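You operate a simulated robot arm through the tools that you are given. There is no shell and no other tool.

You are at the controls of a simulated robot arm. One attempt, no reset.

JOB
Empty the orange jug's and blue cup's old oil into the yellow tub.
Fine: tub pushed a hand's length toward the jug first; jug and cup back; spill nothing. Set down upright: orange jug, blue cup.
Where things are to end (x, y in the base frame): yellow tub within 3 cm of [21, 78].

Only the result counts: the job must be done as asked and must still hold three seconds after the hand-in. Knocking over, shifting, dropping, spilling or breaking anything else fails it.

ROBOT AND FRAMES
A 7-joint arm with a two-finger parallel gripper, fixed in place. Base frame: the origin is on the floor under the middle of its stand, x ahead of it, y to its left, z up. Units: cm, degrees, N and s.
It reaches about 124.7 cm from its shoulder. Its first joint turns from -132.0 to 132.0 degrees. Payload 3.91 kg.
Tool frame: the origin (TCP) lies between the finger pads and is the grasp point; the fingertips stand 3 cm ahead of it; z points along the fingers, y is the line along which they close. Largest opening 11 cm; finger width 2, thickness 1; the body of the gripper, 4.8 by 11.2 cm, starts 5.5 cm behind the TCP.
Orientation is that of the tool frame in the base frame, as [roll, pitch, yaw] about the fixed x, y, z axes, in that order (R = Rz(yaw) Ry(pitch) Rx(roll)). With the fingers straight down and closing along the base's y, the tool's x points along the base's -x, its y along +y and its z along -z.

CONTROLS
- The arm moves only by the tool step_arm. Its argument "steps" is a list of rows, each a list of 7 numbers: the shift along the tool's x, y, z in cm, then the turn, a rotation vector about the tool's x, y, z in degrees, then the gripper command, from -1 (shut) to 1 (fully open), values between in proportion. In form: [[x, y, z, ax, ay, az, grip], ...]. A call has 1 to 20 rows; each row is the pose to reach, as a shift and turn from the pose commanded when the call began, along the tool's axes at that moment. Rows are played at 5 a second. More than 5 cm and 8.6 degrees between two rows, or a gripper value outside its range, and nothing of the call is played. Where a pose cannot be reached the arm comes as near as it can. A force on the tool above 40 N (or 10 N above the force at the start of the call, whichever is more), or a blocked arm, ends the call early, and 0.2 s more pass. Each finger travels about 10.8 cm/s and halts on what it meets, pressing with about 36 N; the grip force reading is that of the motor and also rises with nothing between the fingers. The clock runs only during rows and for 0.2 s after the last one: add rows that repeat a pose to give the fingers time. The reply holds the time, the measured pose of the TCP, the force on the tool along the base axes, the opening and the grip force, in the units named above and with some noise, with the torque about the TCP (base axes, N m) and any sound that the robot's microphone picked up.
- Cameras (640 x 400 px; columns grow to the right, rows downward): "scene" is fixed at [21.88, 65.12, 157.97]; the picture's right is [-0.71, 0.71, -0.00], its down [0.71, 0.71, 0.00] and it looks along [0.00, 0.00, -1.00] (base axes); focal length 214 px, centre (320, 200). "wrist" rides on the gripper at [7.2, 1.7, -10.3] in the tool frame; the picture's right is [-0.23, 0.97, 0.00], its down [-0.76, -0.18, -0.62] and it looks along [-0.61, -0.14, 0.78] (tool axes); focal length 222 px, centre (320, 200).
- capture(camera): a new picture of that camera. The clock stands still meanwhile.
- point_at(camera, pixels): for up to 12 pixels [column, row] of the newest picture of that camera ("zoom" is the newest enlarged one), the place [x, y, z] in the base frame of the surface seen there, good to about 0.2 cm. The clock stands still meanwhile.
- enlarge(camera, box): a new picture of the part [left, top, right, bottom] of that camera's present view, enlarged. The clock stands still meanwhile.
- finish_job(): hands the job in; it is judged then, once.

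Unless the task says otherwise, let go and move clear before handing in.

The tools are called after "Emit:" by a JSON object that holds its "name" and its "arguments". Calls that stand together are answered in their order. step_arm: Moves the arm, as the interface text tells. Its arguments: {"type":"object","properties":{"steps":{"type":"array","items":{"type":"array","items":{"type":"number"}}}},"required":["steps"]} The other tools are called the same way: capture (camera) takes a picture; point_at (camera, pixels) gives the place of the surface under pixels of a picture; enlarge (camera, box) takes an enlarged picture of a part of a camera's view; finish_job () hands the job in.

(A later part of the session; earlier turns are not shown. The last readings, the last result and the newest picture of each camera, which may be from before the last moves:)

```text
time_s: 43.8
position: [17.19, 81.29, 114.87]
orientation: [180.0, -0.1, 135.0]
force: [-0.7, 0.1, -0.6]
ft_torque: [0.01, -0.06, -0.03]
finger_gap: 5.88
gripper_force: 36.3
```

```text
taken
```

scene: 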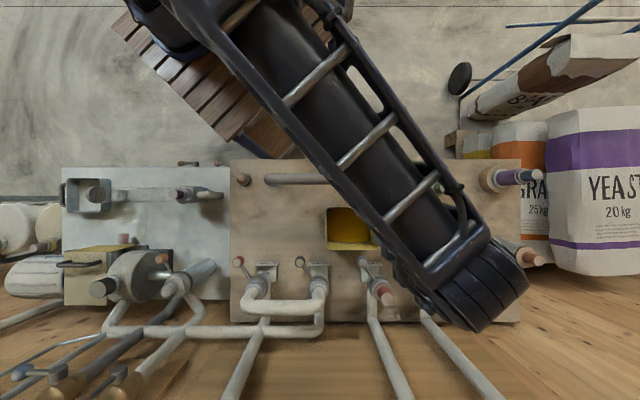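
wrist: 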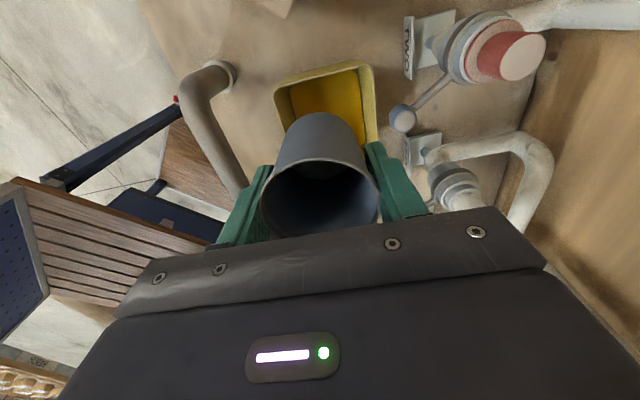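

The cup is upright and empty in the wrist picture and the oil shows orange in the tub. I'll carry it back over its original spot and lower it.

Emit:
{"name": "step_arm", "arguments": {"steps": [[0.8, -0.9, 0, 0, 0, 0, -1], [2.2, -2.4, 0, 0, 0, 0, -1], [4, -4.5, 0, 0, 0, 0, -1], [6, -6.7, 0, 0, 0, 0, -1], [8, -9, 0, 0, 0, 0, -1], [10, -11.2, 0, 0, 0, 0, -1], [11.5, -12.9, 0, 0, 0, 0, -1], [12.3, -13.8, 0, 0, 0, 0, -1], [12.41, -13.9, 0, 0, 0, 0, -1], [12.41, -13.9, 2, 0, 0, 0, -1], [12.41, -13.9, 5, 0, 0, 0, -1], [12.41, -13.9, 8, 0, 0, 0, -1], [12.41, -13.9, 11, 0, 0, 0, -1], [12.41, -13.9, 14, 0, 0, 0, -1], [12.41, -13.9, 17, 0, 0, 0, -1], [12.41, -13.9, 19.5, 0, 0, 0, -1], [12.41, -13.9, 21, 0, 0, 0, -1], [12.41, -13.9, 22, 0, 0, 0, -1], [12.41, -13.9, 22.5, 0, 0, 0, -1]]}}

Emit:
{"name": "capture", "arguments": {"camera": "wrist"}}

Emit:
{"name": "enlarge", "arguments": {"camera": "scene", "box": [340, 140, 500, 240]}}

```text
time_s: 47.8
position: [-1.26, 80.29, 92.31]
orientation: [-180.0, 0.0, 135.0]
force: [0.4, 0.5, -0.7]
ft_torque: [-0.02, 0.02, -0.01]
finger_gap: 5.87
gripper_force: 36.3
```

```text
taken
```

wrist: 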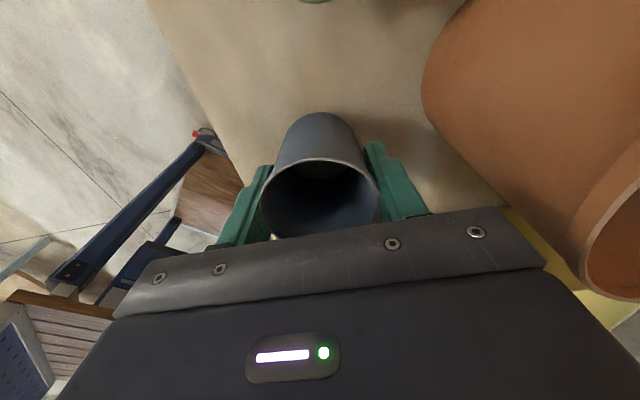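

```text
4.00 times, centred on (420, 190) of scene
```

zoom: 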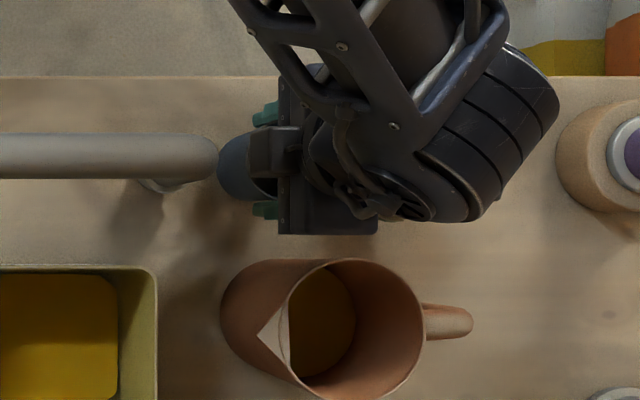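

The cup hangs just above its spot. The gap reads 5.87 now instead of 6.0, so I'll check the rim height against the TCP before the final lowering.

Emit:
{"name": "enlarge", "arguments": {"camera": "wrist", "box": [240, 100, 400, 240]}}

```text
2.86 times, centred on (320, 170) of wrist
```

zoom: 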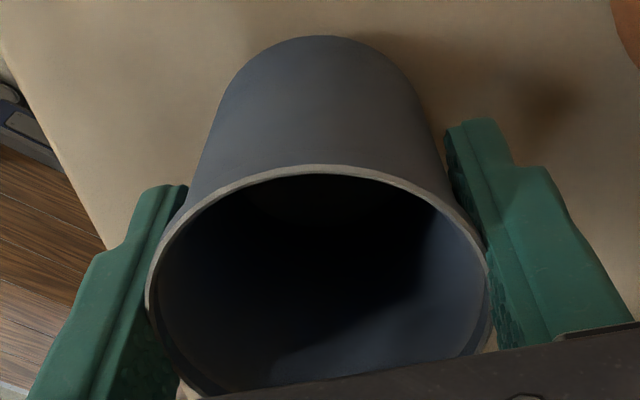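

Emit:
{"name": "point_at", "arguments": {"camera": "zoom", "pixels": [[320, 169], [260, 177], [390, 178], [152, 290], [487, 280], [320, 45], [250, 75], [390, 75], [200, 215], [450, 210]]}}

```text
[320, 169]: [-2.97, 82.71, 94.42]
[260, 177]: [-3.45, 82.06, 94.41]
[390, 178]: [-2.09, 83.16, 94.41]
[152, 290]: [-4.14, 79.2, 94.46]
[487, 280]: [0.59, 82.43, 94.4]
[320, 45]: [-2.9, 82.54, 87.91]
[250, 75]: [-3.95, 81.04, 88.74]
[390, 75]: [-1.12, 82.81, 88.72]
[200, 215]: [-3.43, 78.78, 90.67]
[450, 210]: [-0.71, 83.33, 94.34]
```

The rim is level at z=94.4, so the base is about 0.7 cm above the bench. I'll lower that much and then release.

Emit:
{"name": "step_arm", "arguments": {"steps": [[0, 0, 0.25, 0, 0, 0, -1], [0, 0, 0.45, 0, 0, 0, -1], [0, 0, 0.6, 0, 0, 0, -1], [0, 0, 0.7, 0, 0, 0, -1], [0, 0, 0.75, 0, 0, 0, -1], [0, 0, 0.75, 0, 0, 0, -1]]}}

```text
time_s: 49.2
position: [-1.44, 80.27, 91.59]
orientation: [-180.0, 0.0, 135.1]
force: [0.5, 0.1, 0.5]
ft_torque: [0.01, -0.01, -0.01]
finger_gap: 5.88
gripper_force: 36.2
```

The vertical force changed only slightly, to +0.5 N. I'll read the rim height once more to see whether the cup is down.

Emit:
{"name": "enlarge", "arguments": {"camera": "wrist", "box": [240, 100, 400, 240]}}

Emit:
{"name": "point_at", "arguments": {"camera": "zoom", "pixels": [[320, 169], [260, 177], [390, 178], [152, 290], [487, 280]]}}

Emit:
{"name": "step_arm", "arguments": {"steps": [[0, 0, 0.1, 0, 0, 0, -1], [0, 0, 0.1, 0, 0, 0, -1]]}}

```text
2.86 times, centred on (320, 170) of wrist
```

zoom: 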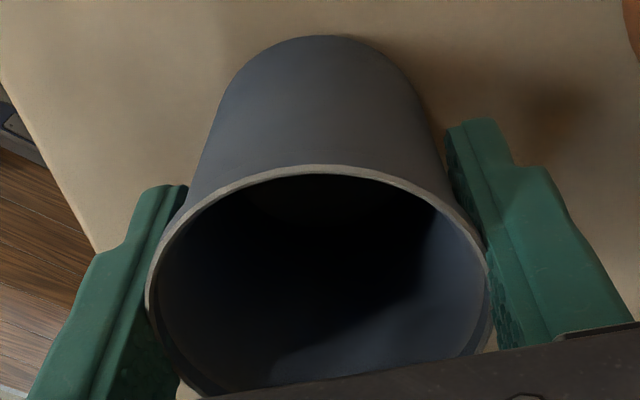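

```text
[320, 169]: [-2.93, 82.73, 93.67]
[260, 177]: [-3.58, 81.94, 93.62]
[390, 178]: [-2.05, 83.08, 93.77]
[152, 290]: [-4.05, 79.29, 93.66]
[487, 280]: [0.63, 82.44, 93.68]
```

```text
time_s: 49.8
position: [-1.35, 80.39, 91.65]
orientation: [179.9, 0.0, 135.0]
force: [1.1, -0.2, 3.8]
ft_torque: [0.07, -0.07, 0.0]
finger_gap: 5.86
gripper_force: 35.7
```

The rim is back at z=93.68 and the bench now pushes up with 3.8 N, so the cup is seated. I'll open the fingers slowly and rise straight up.

Emit:
{"name": "step_arm", "arguments": {"steps": [[0, 0, 0, 0, 0, 0, 0.1], [0, 0, 0, 0, 0, 0, 0.15], [0, 0, 0, 0, 0, 0, 0.3], [0, 0, 0, 0, 0, 0, 0.5], [0, 0, 0, 0, 0, 0, 0.5], [0, 0, -1, 0, 0, 0, 0.5], [0, 0, -3, 0, 0, 0, 0.5], [0, 0, -6, 0, 0, 0, 0.5], [0, 0, -10, 0, 0, 0, 0.5], [0, 0, -14, 0, 0, 0, 0.5], [0, 0, -18, 0, 0, 0, 0.5], [0, 0, -22, 0, 0, 0, 0.5], [0, 0, -26, 0, 0, 0, 0.8], [0, 0, -28.35, 0, 0, 0, 1], [0, 0, -28.35, 0, 0, 0, 1]]}}

Emit:
{"name": "capture", "arguments": {"camera": "wrist"}}

Emit:
{"name": "capture", "arguments": {"camera": "scene"}}

```text
time_s: 53.0
position: [-1.34, 80.45, 119.96]
orientation: [-180.0, 0.0, 135.1]
force: [0.3, 0.5, 0.5]
ft_torque: [0.0, 0.03, -0.02]
finger_gap: 10.99
gripper_force: 0.0
```

```text
taken
```

wrist: 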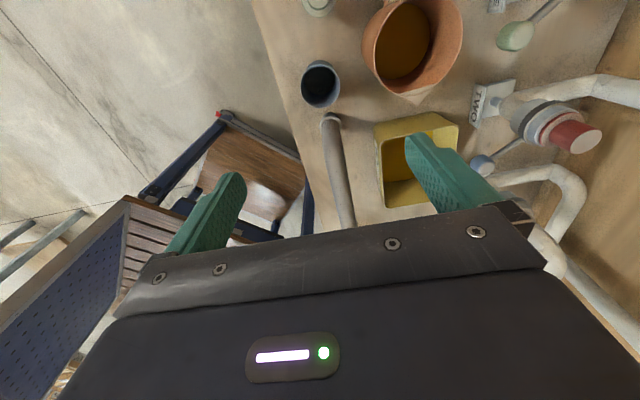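

```text
taken
```

scene: 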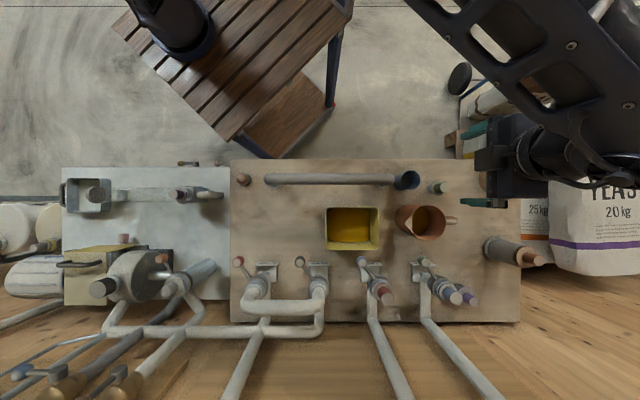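

The cup stands upright and empty at (407,181), and the tub holds the oil at (352,228). Next I'll move over the jug with the fingers fully open and measure its rim from above.

Emit:
{"name": "step_arm", "arguments": {"steps": [[0.6, 3, 0, 0, 0, 0, 1], [1.2, 6, 0, 0, 0, 0, 1], [1.8, 9, 0, 0, 0, 0, 1], [2.4, 12.2, 0, 0, 0, 0, 1], [2.4, 12.2, 0, 0, 0, 0, 1]]}}

Emit:
{"name": "capture", "arguments": {"camera": "wrist"}}

Emit:
{"name": "enlarge", "arguments": {"camera": "wrist", "box": [240, 20, 400, 120]}}

Emit:
{"name": "enlarge", "arguments": {"camera": "scene", "box": [376, 160, 472, 250]}}

```text
time_s: 54.2
position: [5.79, 89.92, 119.46]
orientation: [-180.0, 0.0, 135.0]
force: [-0.4, -0.6, 0.0]
ft_torque: [0.01, -0.01, -0.02]
finger_gap: 11.04
gripper_force: 0.1
out of reach, approached as far as the arm can: row 4, 5
```

```text
taken
```

wrist: 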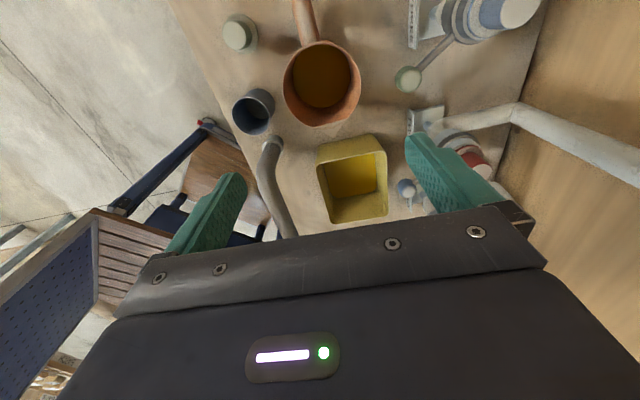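

```text
4.00 times, centred on (320, 70) of wrist
```

zoom: 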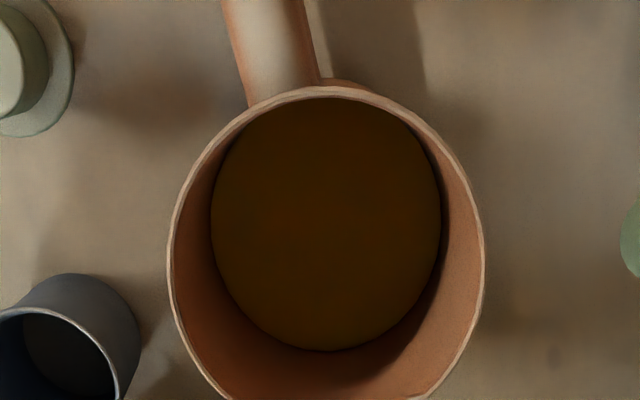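

```text
4.44 times, centred on (424, 205) of scene
```

zoom: 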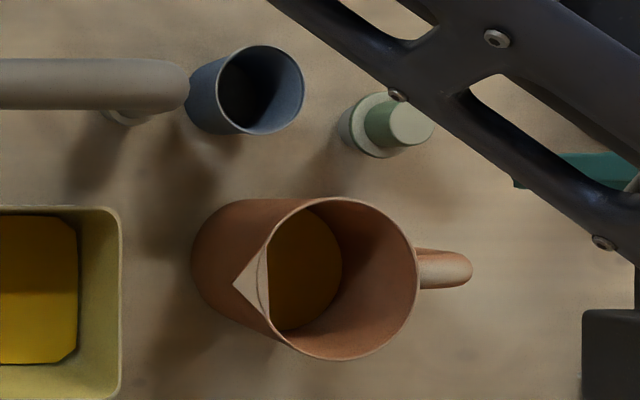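

The requested pose at z=120 is just out of reach, with the arm stopping at (5.8, 89.9, 119.5), but lower down should be fine. I'll measure the jug's rim from this view first.

Emit:
{"name": "point_at", "arguments": {"camera": "zoom", "pixels": [[170, 250], [482, 250], [320, 92], [215, 140], [440, 150], [195, 350], [460, 340], [325, 220], [245, 60], [310, 60], [275, 20]]}}

Emit:
{"name": "step_arm", "arguments": {"steps": [[0, 0, 2, 0, 0, 0, 1], [0, 0, 4, 0, 0, 0, 1], [0, 0, 6, 0, 0, 0, 1], [0, 0, 8, 0, 0, 0, 1], [0, 0, 10, 0, 0, 0, 1], [0, 0, 10, 0, 0, 0, 1]]}}

Emit:
{"name": "capture", "arguments": {"camera": "wrist"}}

```text
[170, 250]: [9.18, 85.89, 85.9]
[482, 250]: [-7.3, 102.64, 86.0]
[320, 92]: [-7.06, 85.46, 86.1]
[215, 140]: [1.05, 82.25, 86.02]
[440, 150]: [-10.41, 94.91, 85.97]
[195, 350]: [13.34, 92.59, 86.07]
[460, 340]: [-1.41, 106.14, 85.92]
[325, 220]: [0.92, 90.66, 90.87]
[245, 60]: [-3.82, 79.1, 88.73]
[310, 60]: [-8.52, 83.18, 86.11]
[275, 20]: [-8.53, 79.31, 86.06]
```

```text
time_s: 55.6
position: [5.61, 89.96, 109.52]
orientation: [-179.9, 0.0, 135.0]
force: [-0.7, -0.5, 0.0]
ft_torque: [0.0, 0.01, -0.01]
finger_gap: 11.0
gripper_force: 0.0
```

```text
taken
```

wrist: 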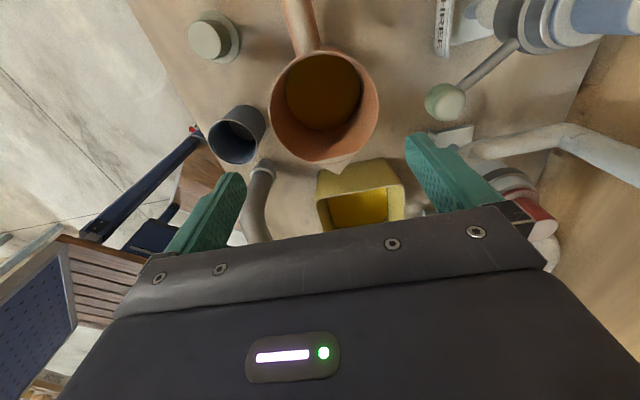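

The last points were taken on the scene zoom by mistake, so I discard them. The arm is now at (5.6, 90.0, 109.5). I'll zoom on the jug in the wrist view and measure the rim properly.

Emit:
{"name": "enlarge", "arguments": {"camera": "wrist", "box": [240, 30, 416, 180]}}

```text
2.67 times, centred on (328, 105) of wrist
```

zoom: 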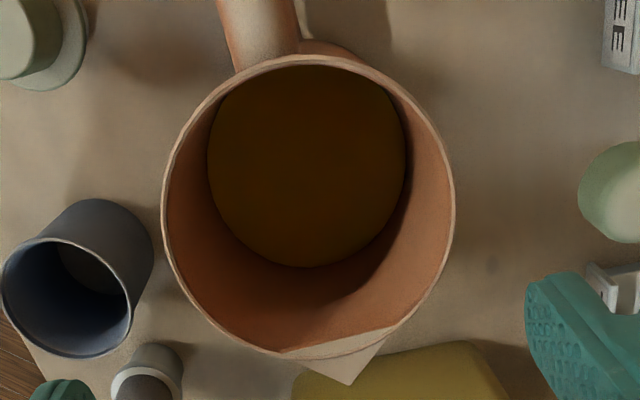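

Emit:
{"name": "point_at", "arguments": {"camera": "zoom", "pixels": [[165, 200], [453, 210], [310, 60], [210, 95], [410, 100], [190, 290], [425, 300], [345, 383], [265, 350], [230, 40], [300, 30], [310, 180]]}}

```text
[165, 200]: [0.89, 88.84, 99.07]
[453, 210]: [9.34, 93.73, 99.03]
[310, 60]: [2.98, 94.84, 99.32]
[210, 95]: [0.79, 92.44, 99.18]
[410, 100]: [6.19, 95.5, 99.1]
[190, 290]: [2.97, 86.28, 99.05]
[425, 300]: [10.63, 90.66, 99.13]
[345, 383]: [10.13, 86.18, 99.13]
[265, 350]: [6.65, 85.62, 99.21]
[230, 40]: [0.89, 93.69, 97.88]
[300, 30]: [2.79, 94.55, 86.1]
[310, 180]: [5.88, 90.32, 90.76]
```

The rim fits a circle centred at (5.6, 90.6), radius 5.0, z=99.1. The 11 cm opening leaves about 5 mm each side, so I'll correct by (0.44, 0.42) and lower to just above the rim before checking alignment.

Emit:
{"name": "step_arm", "arguments": {"steps": [[0.2, 0.2, 2, 0, 0, 0, 1], [0.44, 0.42, 4, 0, 0, 0, 1], [0.44, 0.42, 6, 0, 0, 0, 1], [0.44, 0.42, 6.5, 0, 0, 0, 1], [0.44, 0.42, 6.5, 0, 0, 0, 1]]}}

Emit:
{"name": "capture", "arguments": {"camera": "wrist"}}

Emit:
{"name": "enlarge", "arguments": {"camera": "scene", "box": [370, 160, 498, 240]}}

```text
time_s: 56.8
position: [5.75, 90.56, 103.1]
orientation: [180.0, -0.1, 135.0]
force: [-0.6, -0.2, -0.2]
ft_torque: [0.0, -0.01, -0.02]
finger_gap: 11.01
gripper_force: 0.1
```

```text
taken
```

wrist: 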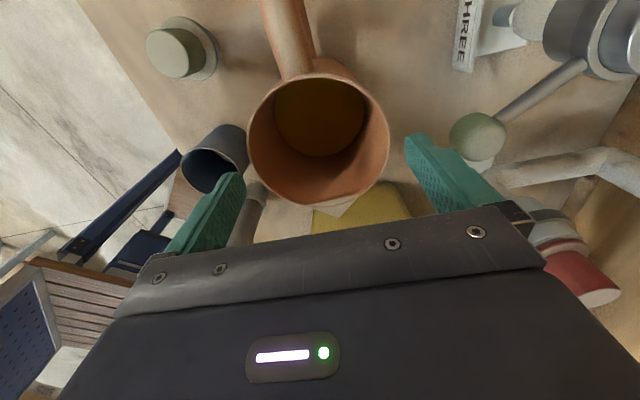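

```text
5.00 times, centred on (434, 200) of scene
```

zoom: 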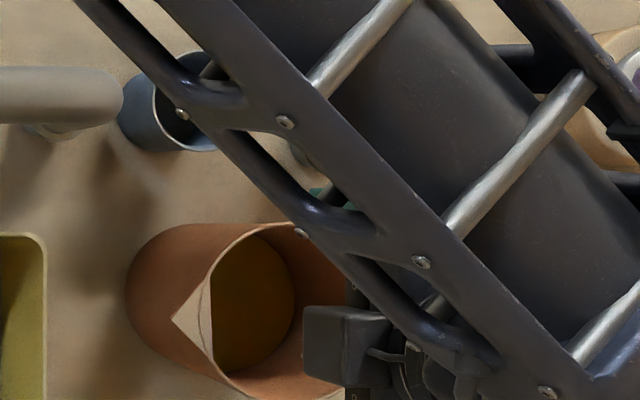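

The jug's rim is centred between the fingers in the wrist picture, spanning columns 248–389 against the TCP column of 320. I'll verify the rim points and the height of the dark box at zoom (345,345) before descending.

Emit:
{"name": "point_at", "arguments": {"camera": "zoom", "pixels": [[330, 325], [330, 345], [360, 345], [310, 375], [395, 360]]}}

Emit:
{"name": "point_at", "arguments": {"camera": "wrist", "pixels": [[249, 145], [388, 145], [320, 75], [270, 92], [370, 92], [290, 40], [330, 205], [225, 220], [440, 190]]}}

```text
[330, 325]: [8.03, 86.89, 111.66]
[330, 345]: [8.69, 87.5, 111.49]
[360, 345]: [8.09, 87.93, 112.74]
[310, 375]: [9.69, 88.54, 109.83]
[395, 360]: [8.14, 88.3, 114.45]
```

```text
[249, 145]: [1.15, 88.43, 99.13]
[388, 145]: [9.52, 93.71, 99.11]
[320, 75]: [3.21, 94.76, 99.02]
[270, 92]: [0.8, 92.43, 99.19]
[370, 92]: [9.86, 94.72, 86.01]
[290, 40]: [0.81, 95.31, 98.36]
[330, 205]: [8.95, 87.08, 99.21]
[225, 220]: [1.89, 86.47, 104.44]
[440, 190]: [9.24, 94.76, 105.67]
```

The box is part of the gripper at z≥109.8, well above the jug's rim, and the fingers straddle the rim centrally. I'll descend slowly to z≈95.5.

Emit:
{"name": "step_arm", "arguments": {"steps": [[0, -0.08, 1.2, 0, 0, 0, 1], [0, -0.08, 2.4, 0, 0, 0, 1], [0, -0.08, 3.6, 0, 0, 0, 1], [0, -0.08, 4.6, 0, 0, 0, 1], [0, -0.08, 5.6, 0, 0, 0, 1], [0, -0.08, 6.4, 0, 0, 0, 1], [0, -0.08, 7.1, 0, 0, 0, 1], [0, -0.08, 7.6, 0, 0, 0, 1], [0, -0.08, 7.6, 0, 0, 0, 1]]}}

Emit:
{"name": "capture", "arguments": {"camera": "wrist"}}

Emit:
{"name": "enlarge", "arguments": {"camera": "scene", "box": [370, 160, 498, 240]}}

```text
time_s: 58.8
position: [5.47, 90.48, 95.36]
orientation: [-180.0, 0.0, 134.9]
force: [-0.2, 0.6, -0.2]
ft_torque: [0.01, -0.02, 0.0]
finger_gap: 11.0
gripper_force: 0.1
```

```text
taken
```

wrist: 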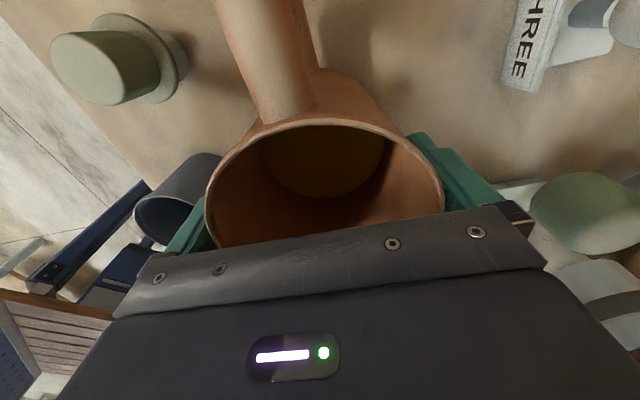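

```text
5.00 times, centred on (434, 200) of scene
```

zoom: 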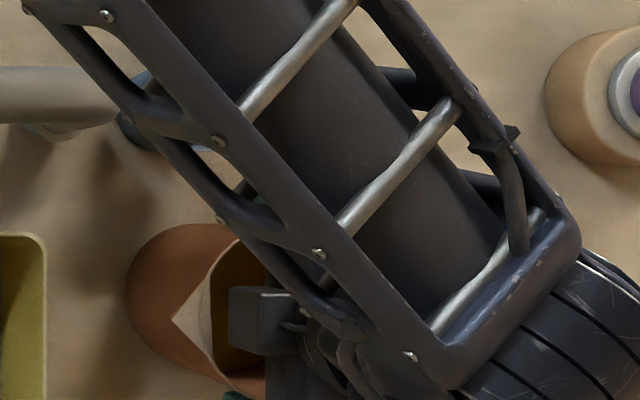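

The fingers now straddle the jug with no contact force, and the palm is 1.8 cm above the rim. I'll close on the body.

Emit:
{"name": "step_arm", "arguments": {"steps": [[0, 0, 0, 0, 0, 0, 0.85], [0, 0, 0, 0, 0, 0, 0.75], [0, 0, 0, 0, 0, 0, 0.6], [0, 0, 0, 0, 0, 0, 0.2], [0, 0, 0, 0, 0, 0, -1], [0, 0, 0, 0, 0, 0, -1], [0, 0, 0, 0, 0, 0, -1]]}}

Emit:
{"name": "capture", "arguments": {"camera": "wrist"}}

```text
time_s: 60.4
position: [5.52, 90.36, 95.5]
orientation: [180.0, 0.0, 135.0]
force: [0.7, 0.2, -0.3]
ft_torque: [-0.11, 0.01, 0.06]
finger_gap: 9.88
gripper_force: 36.1
```

```text
taken
```

wrist: 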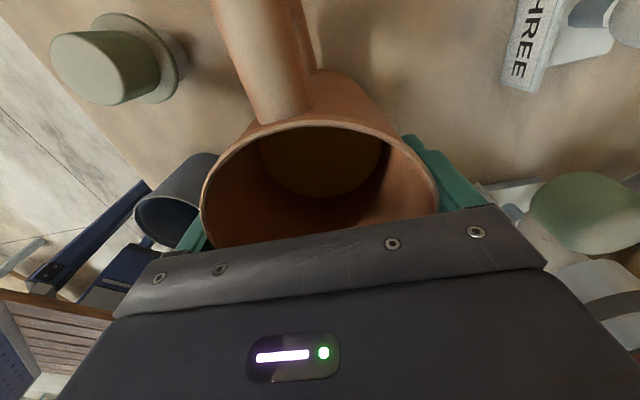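

The jug is gripped with a 9.88 cm gap and 36 N. I'll lift 2 cm first to check its weight and that it hangs level.

Emit:
{"name": "step_arm", "arguments": {"steps": [[0, 0, -0.2, 0, 0, 0, -1], [0, 0, -0.6, 0, 0, 0, -1], [0, 0, -1.1, 0, 0, 0, -1], [0, 0, -1.6, 0, 0, 0, -1], [0, 0, -2, 0, 0, 0, -1], [0, 0, -2, 0, 0, 0, -1], [0, 0, -2, 0, 0, 0, -1]]}}

Emit:
{"name": "capture", "arguments": {"camera": "wrist"}}

Emit:
{"name": "point_at", "arguments": {"camera": "wrist", "pixels": [[205, 200], [432, 170], [320, 126], [260, 140], [390, 135], [270, 110]]}}

```text
time_s: 62.0
position: [5.48, 90.44, 97.41]
orientation: [-180.0, 0.0, 135.0]
force: [0.3, -0.5, -3.2]
ft_torque: [0.02, 0.0, 0.01]
finger_gap: 9.87
gripper_force: 36.5
```

```text
taken
```

wrist: 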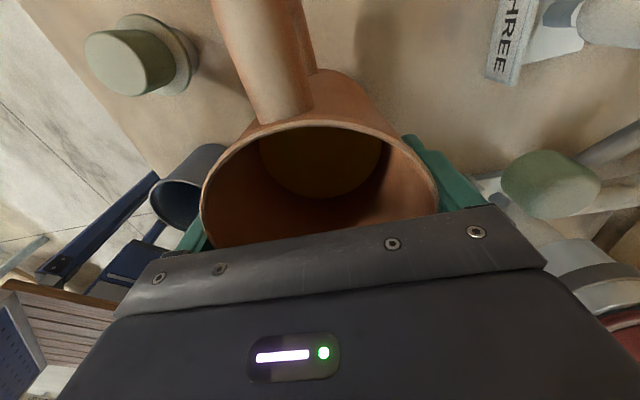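

```text
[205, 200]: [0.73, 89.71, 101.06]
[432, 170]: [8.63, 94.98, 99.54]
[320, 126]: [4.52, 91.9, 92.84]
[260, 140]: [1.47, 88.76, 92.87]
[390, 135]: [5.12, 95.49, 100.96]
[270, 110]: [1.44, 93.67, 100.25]
```

The jug weighs about 3.2 N and its rim is level at z≈101. I'll continue the lift, then carry it along -r over the tub's right edge.

Emit:
{"name": "step_arm", "arguments": {"steps": [[0, 0, -0.6, 0, 0, 0, -1], [0, 0, -1.6, 0, 0, 0, -1], [0, 0, -2.8, 0, 0, 0, -1], [0, 0, -4.1, 0, 0, 0, -1], [0, 0, -5.4, 0, 0, 0, -1], [0, 0, -6.7, 0, 0, 0, -1], [0, 0, -8, 0, 0, 0, -1], [0, 0, -9.3, 0, 0, 0, -1], [0, 0, -10.5, 0, 0, 0, -1], [0, 0, -11.2, 0, 0, 0, -1], [0, 0, -11.6, 0, 0, 0, -1], [0, 0, -11.6, 0, 0, 0, -1]]}}

Emit:
{"name": "capture", "arguments": {"camera": "wrist"}}

Emit:
{"name": "capture", "arguments": {"camera": "scene"}}

```text
time_s: 64.6
position: [5.66, 90.47, 108.97]
orientation: [-180.0, 0.0, 135.0]
force: [0.1, -0.1, -3.3]
ft_torque: [-0.03, -0.01, 0.03]
finger_gap: 9.86
gripper_force: 36.0
```

```text
taken
```

wrist: 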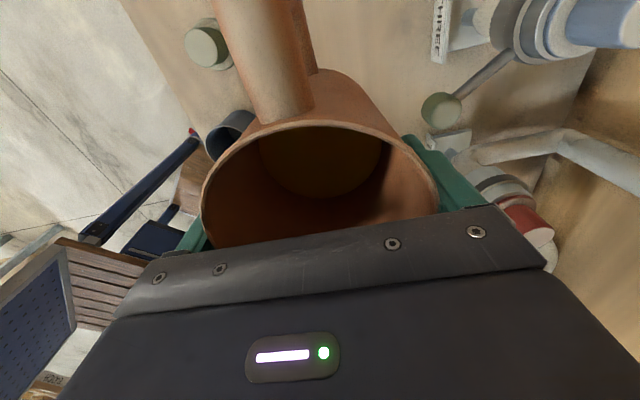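

```text
taken
```

scene: 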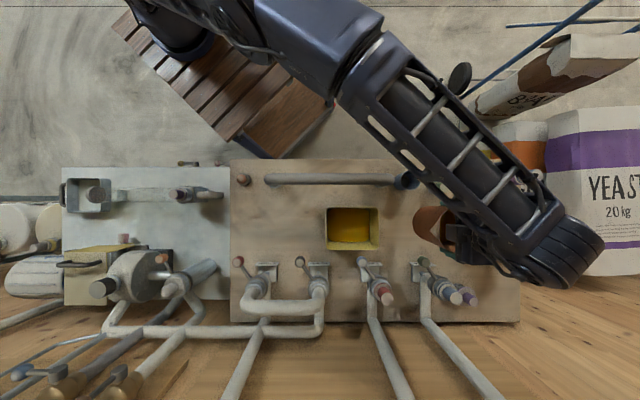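

The jug is at z=109, level, with its oil steady. I'll carry it to r≈18.8, d≈7.8 so the spout will come over the tub's middle once tilted.

Emit:
{"name": "step_arm", "arguments": {"steps": [[-0.3, 0, 0, 0, 0, 0, -1], [-1.0, 0.1, 0, 0, 0, 0, -1], [-1.9, 0.2, 0, 0, 0, 0, -1], [-3.0, 0.4, 0, 0, 0, 0, -1], [-4.1, 0.5, 0, 0, 0, 0, -1], [-5.2, 0.6, 0, 0, 0, 0, -1], [-6.3, 0.8, 0.2, 0, 0, 0, -1], [-7.4, 0.9, 0.5, 0, 0, 0, -1], [-8.5, 1.0, 0.9, 0, 0, 0, -1], [-9.5, 1.2, 1.3, 0, 0, 0, -1], [-10.3, 1.3, 1.7, 0, 0, 0, -1], [-10.6, 1.3, 2, 0, 0, 0, -1], [-10.6, 1.3, 2, 0, 0, 0, -1]]}}

Emit:
{"name": "capture", "arguments": {"camera": "wrist"}}

Emit:
{"name": "capture", "arguments": {"camera": "scene"}}

```text
time_s: 67.4
position: [13.97, 83.83, 107.03]
orientation: [180.0, 0.1, 135.0]
force: [0.1, 0.1, -4.2]
ft_torque: [0.01, -0.02, 0.04]
finger_gap: 9.89
gripper_force: 36.1
```

```text
taken
```

wrist: 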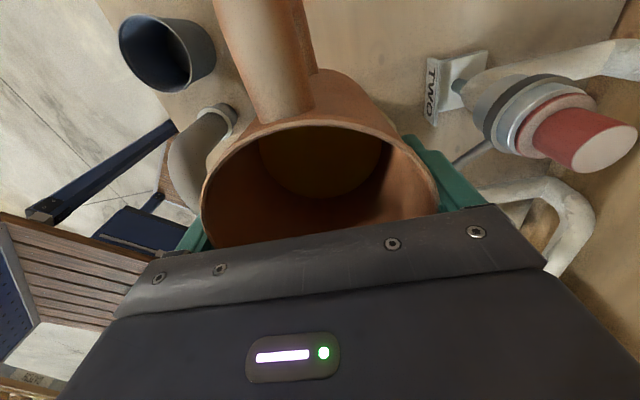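

```text
taken
```

scene: 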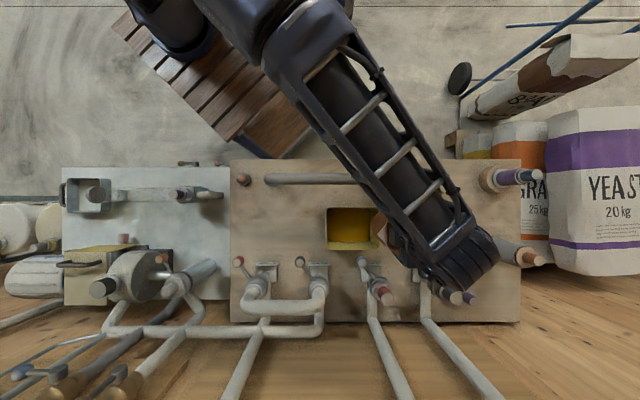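

The jug is at r=18.8, d=7.6, upright and steady. I'll tilt to 45° first, just short of flow, and check that it doesn't slip in the grip.

Emit:
{"name": "step_arm", "arguments": {"steps": [[0, 0, 0, 0, 2, 0, -1], [0, 0, 0, 0, 5, 0, -1], [0, 0, 0, 0, 9, 0, -1], [0, 0, 0, 0, 13, 0, -1], [0, 0, 0, 0, 17, 0, -1], [0, 0, 0, 0, 21, 0, -1], [0, 0, 0, 0, 25, 0, -1], [0, 0, 0, 0, 29, 0, -1], [0, 0, 0, 0, 33, 0, -1], [0, 0, 0, 0, 37, 0, -1], [0, 0, 0, 0, 40, 0, -1], [0, 0, 0, 0, 43, 0, -1], [0, 0, 0, 0, 45, 0, -1], [0, 0, 0, 0, 45, 0, -1]]}}

Emit:
{"name": "capture", "arguments": {"camera": "wrist"}}

Emit:
{"name": "enlarge", "arguments": {"camera": "scene", "box": [290, 180, 450, 280]}}

```text
time_s: 70.4
position: [14.05, 83.85, 107.11]
orientation: [180.0, -45.0, 135.0]
force: [0.2, -0.6, -2.8]
ft_torque: [-0.08, -0.06, -0.01]
finger_gap: 9.86
gripper_force: 35.8
```

```text
taken
```

wrist: 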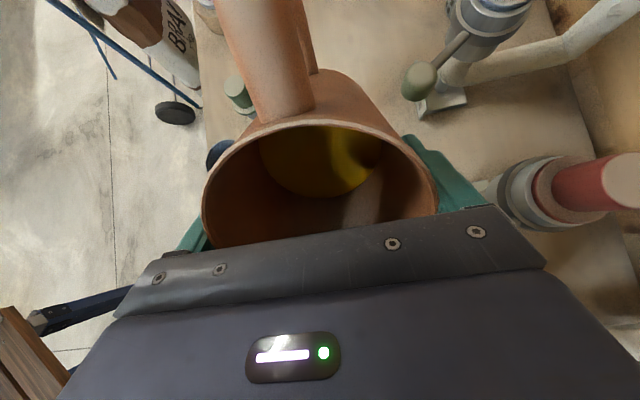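

```text
4.00 times, centred on (370, 230) of scene
```

zoom: 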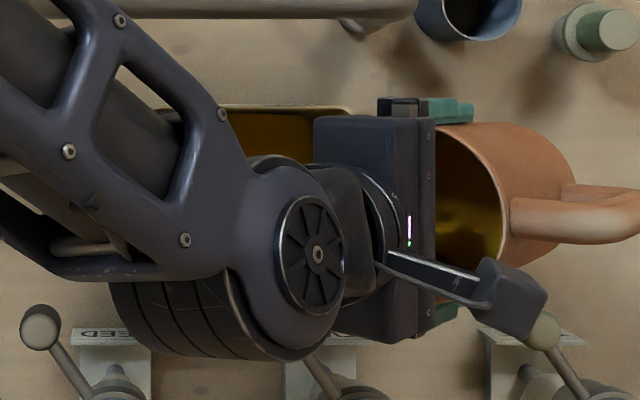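

No slip shows: the rim looks the same in the wrist view at 45°, and the gap is steady at 9.86. I'll start the slow pour to about 63° and then inspect where the stream lands.

Emit:
{"name": "step_arm", "arguments": {"steps": [[0, 0, 0, 0, 3, 0, -1], [0, 0, 0, 0, 6, 0, -1], [0, 0, 0, 0, 8, 0, -1], [0, 0, 0, 0, 9.5, 0, -1], [0, 0, 0, 0, 11, 0, -1], [0, 0, 0, 0, 12.5, 0, -1], [-0.035, 0, -0.134, 0, 14, 0, -1], [-0.07, 0, -0.27, 0, 15.5, 0, -1], [-0.106, 0, -0.403, 0, 17, 0, -1], [-0.14, 0, -0.537, 0, 18.5, 0, -1]]}}

Emit:
{"name": "capture", "arguments": {"camera": "wrist"}}

Emit:
{"name": "enlarge", "arguments": {"camera": "scene", "box": [290, 180, 450, 280]}}

```text
time_s: 72.6
position: [14.2, 83.53, 107.28]
orientation: [180.0, -63.5, 135.0]
force: [-0.1, -0.3, -4.2]
ft_torque: [-0.08, -0.13, -0.05]
finger_gap: 9.85
gripper_force: 36.4
```

```text
taken
```

wrist: 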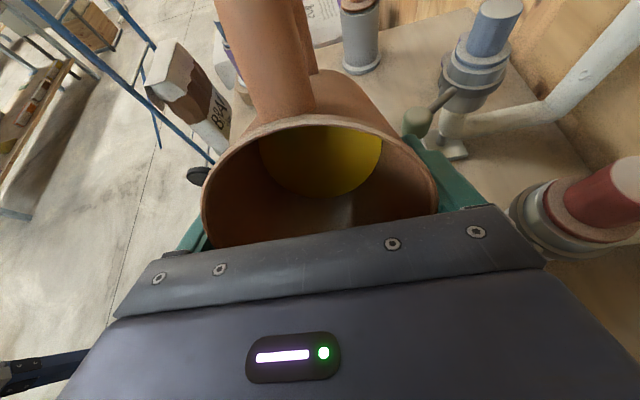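

```text
4.00 times, centred on (370, 230) of scene
```

zoom: 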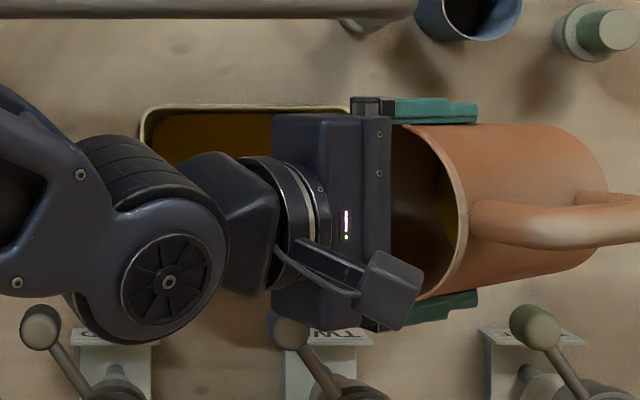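

The oil disc is still inside the jug at 63.5° and the weight is unchanged, so flow has barely begun. I'll keep tilting slowly.

Emit:
{"name": "step_arm", "arguments": {"steps": [[-0.1, 0, -0.1, 0, 1.5, 0, -1], [-0.15, 0, -0.15, 0, 3, 0, -1], [-0.2, 0, -0.2, 0, 4.5, 0, -1], [-0.2, 0, -0.3, 0, 6, 0, -1], [-0.2, 0, -0.4, 0, 7.5, 0, -1], [-0.2, 0, -0.5, 0, 9, 0, -1], [-0.2, 0, -0.6, 0, 10.5, 0, -1], [-0.2, 0, -0.7, 0, 12, 0, -1]]}}

Emit:
{"name": "capture", "arguments": {"camera": "wrist"}}

Emit:
{"name": "enlarge", "arguments": {"camera": "scene", "box": [290, 180, 450, 280]}}

```text
time_s: 74.4
position: [14.93, 83.01, 107.48]
orientation: [179.9, -75.5, 135.0]
force: [-0.8, -0.3, -3.7]
ft_torque: [-0.04, -0.04, 0.0]
finger_gap: 9.87
gripper_force: 36.4
```

```text
taken
```

wrist: 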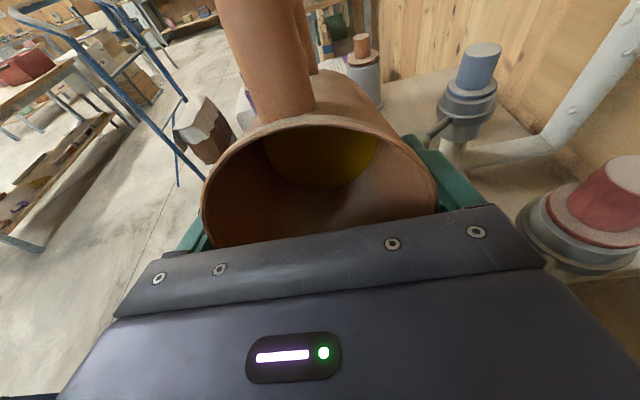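

```text
4.00 times, centred on (370, 230) of scene
```

zoom: 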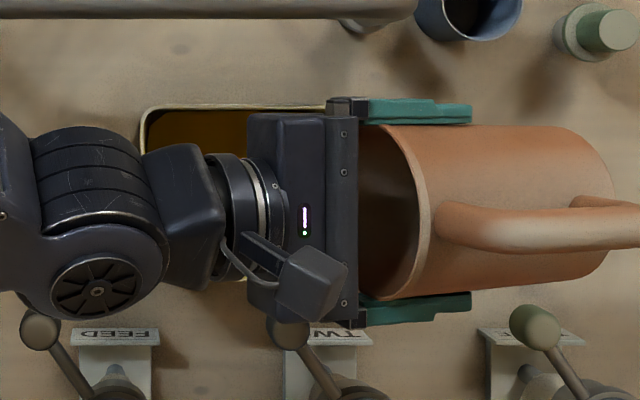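

The oil disc inside is receding, so it's flowing slowly, and the spout is at r≈12.5 over the tub. I'll continue to about 90°.

Emit:
{"name": "step_arm", "arguments": {"steps": [[0.11, 0, -0.16, 0, 1.5, 0, -1], [0.22, 0, -0.33, 0, 3, 0, -1], [0.34, 0, -0.49, 0, 4.5, 0, -1], [0.45, 0, -0.65, 0, 6, 0, -1], [0.56, 0, -0.82, 0, 7.5, 0, -1], [0.68, 0, -0.98, 0, 9, 0, -1], [0.79, 0, -1.14, 0, 10.5, 0, -1], [0.9, 0, -1.3, 0, 12, 0, -1], [1.01, 0, -1.47, 0, 13.5, 0, -1], [1.13, 0, -1.63, 0, 15, 0, -1]]}}

Emit:
{"name": "capture", "arguments": {"camera": "wrist"}}

Emit:
{"name": "enlarge", "arguments": {"camera": "scene", "box": [290, 180, 450, 280]}}

```text
time_s: 76.6
position: [15.68, 82.17, 109.08]
orientation: [-0.6, -89.5, -44.2]
force: [0.3, -0.6, -1.0]
ft_torque: [-0.03, -0.01, -0.01]
finger_gap: 9.88
gripper_force: 36.1
```

```text
taken
```

wrist: 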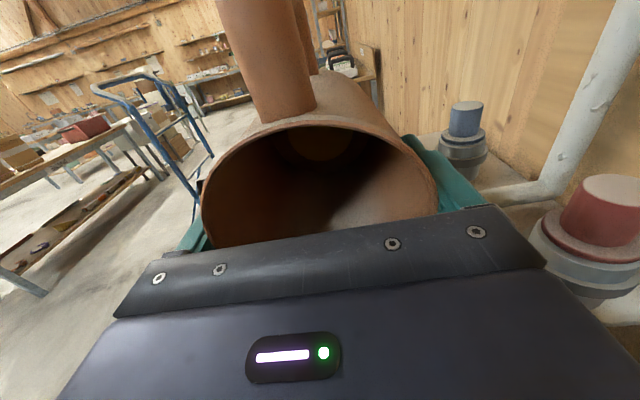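

```text
4.00 times, centred on (370, 230) of scene
```

zoom: 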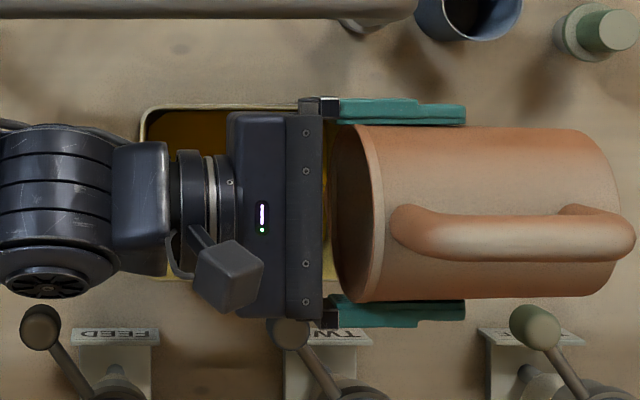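

Weight is down to about 1 N and only a trace shows in the jug. I'll tip on to 112° while rising, then hold to drain.

Emit:
{"name": "step_arm", "arguments": {"steps": [[0.4, 0, -0.24, 0, 2.15, 0, -1], [0.8, 0, -0.48, 0, 4.3, 0, -1], [1.2, 0, -0.72, 0, 6.45, 0, -1], [1.6, 0, -0.96, 0, 8.6, 0, -1], [2.0, 0, -1.2, 0, 10.75, 0, -1], [2.4, 0, -1.44, 0, 12.9, 0, -1], [2.8, 0, -1.68, 0, 15.05, 0, -1], [3.2, 0, -1.92, 0, 17.2, 0, -1], [3.6, 0, -2.16, 0, 19.35, 0, -1], [4.0, 0, -2.4, 0, 21.5, 0, -1], [4.0, 0, -2.4, 0, 21.5, 0, -1], [4.0, 0, -2.4, 0, 21.5, 0, -1], [4.0, 0, -2.4, 0, 21.5, 0, -1], [4.0, 0, -2.4, 0, 21.5, 0, -1], [4.0, 0, -2.4, 0, 21.5, 0, -1], [4.0, 0, -2.4, 0, 21.5, 0, -1]]}}

Emit:
{"name": "enlarge", "arguments": {"camera": "wrist", "box": [190, 100, 450, 260]}}

Emit:
{"name": "enlarge", "arguments": {"camera": "scene", "box": [290, 180, 450, 280]}}

```text
time_s: 80.0
position: [17.28, 80.34, 113.01]
orientation: [0.0, -68.0, -45.0]
force: [0.0, -0.1, -1.0]
ft_torque: [0.0, -0.01, 0.04]
finger_gap: 9.86
gripper_force: 35.6
```

```text
2.46 times, centred on (320, 180) of wrist
```

zoom: 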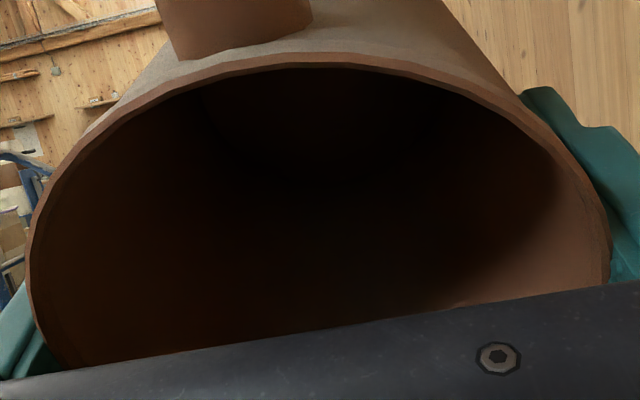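

```text
4.00 times, centred on (370, 230) of scene
```

zoom: 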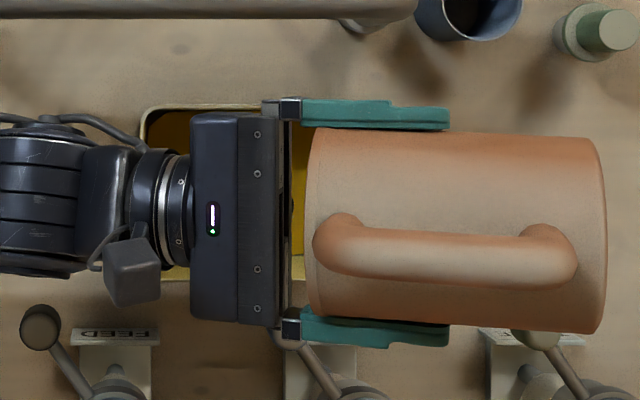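

The jug's interior looks empty and dark. As with the cup, I'll tip a bit further to 120° and hold for the last drops.

Emit:
{"name": "step_arm", "arguments": {"steps": [[0.8, 0, 0.05, 0, 2, 0, -1], [1.6, 0, 0.1, 0, 4, 0, -1], [2.4, 0, 0.15, 0, 6, 0, -1], [3.16, 0, 0.2, 0, 8, 0, -1], [3.16, 0, 0.2, 0, 8, 0, -1], [3.16, 0, 0.2, 0, 8, 0, -1], [3.16, 0, 0.2, 0, 8, 0, -1], [3.16, 0, 0.2, 0, 8, 0, -1], [3.16, 0, 0.2, 0, 8, 0, -1], [3.16, 0, 0.2, 0, 8, 0, -1], [3.16, 0, 0.2, 0, 8, 0, -1], [3.16, 0, 0.2, 0, 8, 0, -1]]}}

Emit:
{"name": "capture", "arguments": {"camera": "wrist"}}

Emit:
{"name": "capture", "arguments": {"camera": "scene"}}

```text
time_s: 82.6
position: [18.29, 79.8, 115.97]
orientation: [0.0, -60.0, -45.0]
force: [-0.3, 0.9, -1.0]
ft_torque: [-0.03, -0.03, 0.01]
finger_gap: 9.86
gripper_force: 35.8
```

```text
taken
```

wrist: 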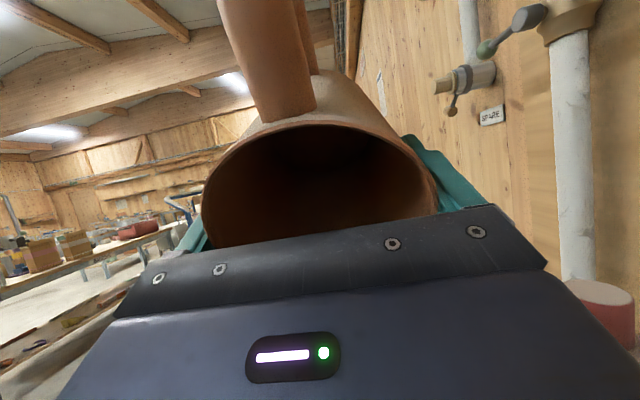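

```text
taken
```

scene: 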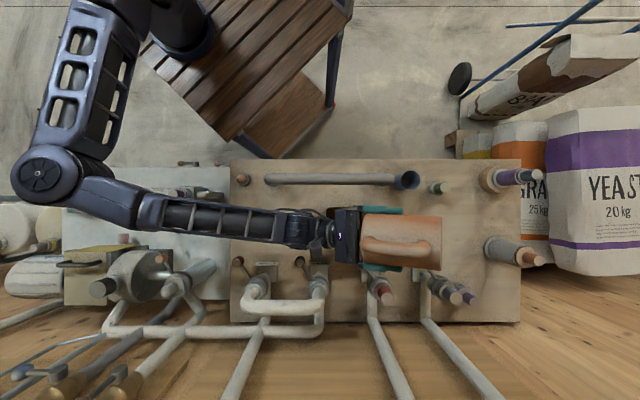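

The jug is empty, with the weight steady at about 1 N. I'll bring it back upright while it is still over the tub.

Emit:
{"name": "step_arm", "arguments": {"steps": [[0, 0, 0, 0, -4, 0, -1], [0, 0, 0, 0, -10, 0, -1], [0, 0, 0, 0, -17, 0, -1], [0, 0, 0, 0, -24, 0, -1], [0, 0, 0, 0, -31, 0, -1], [0, 0, 0, 0, -38, 0, -1], [0, 0, 0, 0, -45, 0, -1], [0, 0, 0, 0, -52, 0, -1], [0, 0, 0, 0, -59, 0, -1], [0, 0, 0, 0, -66, 0, -1], [0, 0, 0, 0, -73, 0, -1], [0, 0, 0, 0, -80, 0, -1], [0, 0, 0, 0, -87, 0, -1], [0, 0, 0, 0, -94, 0, -1], [0, 0, 0, 0, -101, 0, -1], [0, 0, 0, 0, -108, 0, -1], [0, 0, 0, 0, -114, 0, -1], [0, 0, 0, 0, -118, 0, -1], [0, 0, 0, 0, -120, 0, -1], [0, 0, 0, 0, -120, 0, -1]]}}

Emit:
{"name": "capture", "arguments": {"camera": "wrist"}}

Emit:
{"name": "capture", "arguments": {"camera": "scene"}}

```text
time_s: 86.8
position: [18.2, 79.71, 115.94]
orientation: [-180.0, 0.1, 135.0]
force: [0.3, 0.5, -0.5]
ft_torque: [-0.01, 0.02, 0.0]
finger_gap: 9.82
gripper_force: 35.8
```

```text
taken
```

wrist: 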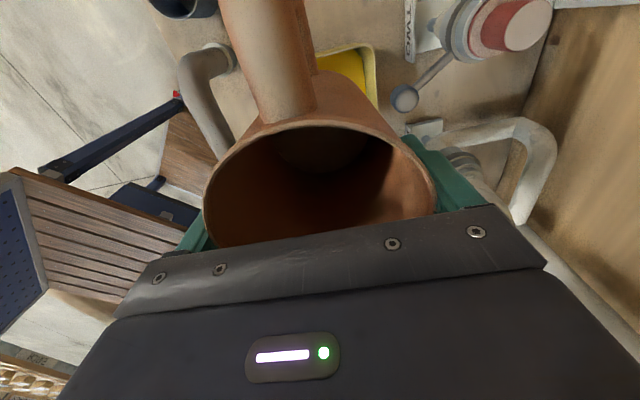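

```text
taken
```

scene: 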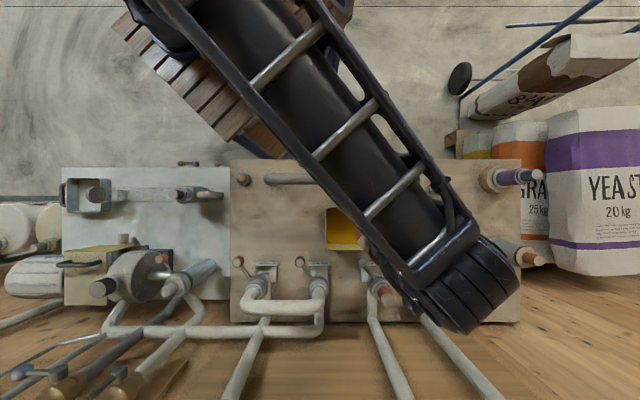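

The jug's bare bottom is visible and it's empty. I'll carry it back to its original spot at (5.55, 90.5), still upright, and down to z≈109.

Emit:
{"name": "step_arm", "arguments": {"steps": [[0.5, 0, 0, 0, 0, 0, -1], [1.6, -0.1, 0.3, 0, 0, 0, -1], [3, -0.2, 0.9, 0, 0, 0, -1], [4.6, -0.3, 1.6, 0, 0, 0, -1], [6.2, -0.4, 2.4, 0, 0, 0, -1], [7.8, -0.6, 3.2, 0, 0, 0, -1], [9.4, -0.7, 4, 0, 0, 0, -1], [11, -0.8, 4.8, 0, 0, 0, -1], [12.6, -0.9, 5.5, 0, 0, 0, -1], [14.2, -1.0, 6.2, 0, 0, 0, -1], [15.6, -1.1, 6.7, 0, 0, 0, -1], [16.3, -1.2, 6.9, 0, 0, 0, -1], [16.52, -1.2, 6.9, 0, 0, 0, -1], [16.52, -1.2, 6.9, 0, 0, 0, -1]]}}

Emit:
{"name": "enlarge", "arguments": {"camera": "wrist", "box": [190, 60, 450, 260]}}

Emit:
{"name": "capture", "arguments": {"camera": "scene"}}

```text
time_s: 89.8
position: [5.73, 90.5, 108.91]
orientation: [-179.9, 0.1, 135.0]
force: [0.2, -1.0, -1.4]
ft_torque: [0.0, 0.01, 0.02]
finger_gap: 9.82
gripper_force: 36.4
```

```text
2.00 times, centred on (320, 160) of wrist
```

zoom: 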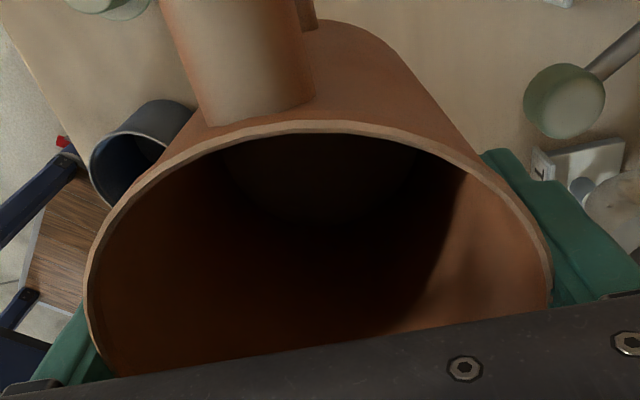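

```text
taken
```

scene: 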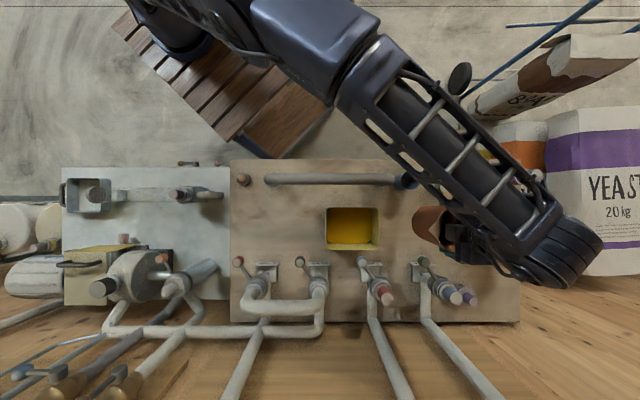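

The jug is back over its place at (5.7, 90.5, 108.9) and the tub at (352,228) is full of oil with a clean bench around it. I'll measure the rim height to find how far to lower.

Emit:
{"name": "point_at", "arguments": {"camera": "zoom", "pixels": [[320, 126], [220, 140], [420, 140], [150, 190], [490, 180], [95, 270], [543, 250], [260, 95], [470, 160]]}}

```text
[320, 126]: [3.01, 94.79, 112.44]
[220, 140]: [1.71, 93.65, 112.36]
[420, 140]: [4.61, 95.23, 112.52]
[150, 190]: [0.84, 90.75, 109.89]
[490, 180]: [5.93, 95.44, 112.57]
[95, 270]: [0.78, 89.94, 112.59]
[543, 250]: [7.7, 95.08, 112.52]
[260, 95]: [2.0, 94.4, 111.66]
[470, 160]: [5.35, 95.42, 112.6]
```

The rim is level at z≈112.5, so it needs to drop 13.4 cm to return to 99.1. I'll lower 12.9 cm now, slowing near the bench.

Emit:
{"name": "step_arm", "arguments": {"steps": [[0, 0, 0.5, 0, 0, 0, -1], [0, 0, 1.5, 0, 0, 0, -1], [0, 0, 3, 0, 0, 0, -1], [0, 0, 4.5, 0, 0, 0, -1], [0, 0, 6, 0, 0, 0, -1], [0, 0, 7.5, 0, 0, 0, -1], [0, 0, 9, 0, 0, 0, -1], [0, 0, 10.3, 0, 0, 0, -1], [0, 0, 11.4, 0, 0, 0, -1], [0, 0, 12.2, 0, 0, 0, -1], [0, 0, 12.7, 0, 0, 0, -1], [0, 0, 12.9, 0, 0, 0, -1], [0, 0, 12.9, 0, 0, 0, -1]]}}

Emit:
{"name": "step_arm", "arguments": {"steps": [[0, 0, 0.15, 0, 0, 0, -1], [0, 0, 0.3, 0, 0, 0, -1], [0, 0, 0.4, 0, 0, 0, -1], [0, 0, 0.4, 0, 0, 0, -1]]}}

Emit:
{"name": "capture", "arguments": {"camera": "wrist"}}

```text
time_s: 92.6
position: [5.63, 90.48, 96.16]
orientation: [-180.0, 0.0, 135.0]
force: [-1.2, 0.3, -0.3]
ft_torque: [-0.03, -0.03, -0.01]
finger_gap: 9.85
gripper_force: 36.4
```

```text
time_s: 93.6
position: [5.58, 90.55, 95.7]
orientation: [179.9, 0.0, 135.0]
force: [-0.2, 1.2, -0.6]
ft_torque: [0.04, 0.03, 0.01]
finger_gap: 9.84
gripper_force: 35.8
```

```text
taken
```

wrist: 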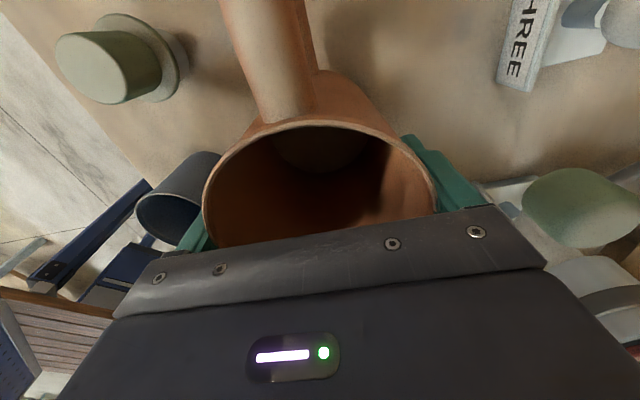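

There's no contact yet and the TCP is at 95.7. I'll creep down in 1 mm rows until the bench pushes back.

Emit:
{"name": "step_arm", "arguments": {"steps": [[0, 0, 0.1, 0, 0, 0, -1], [0, 0, 0.1, 0, 0, 0, -1]]}}

Emit:
{"name": "step_arm", "arguments": {"steps": [[0, 0, 0.1, 0, 0, 0, -1], [0, 0, 0.1, 0, 0, 0, -1]]}}

```text
time_s: 94.2
position: [5.62, 90.53, 95.73]
orientation: [180.0, 0.0, 134.9]
force: [-0.1, 0.3, -1.3]
ft_torque: [0.0, 0.01, 0.01]
finger_gap: 9.84
gripper_force: 36.0
```

```text
time_s: 94.8
position: [5.55, 90.3, 95.6]
orientation: [-180.0, 0.0, 135.0]
force: [-0.6, -0.5, 2.5]
ft_torque: [0.11, -0.02, -0.03]
finger_gap: 9.83
gripper_force: 36.4
```

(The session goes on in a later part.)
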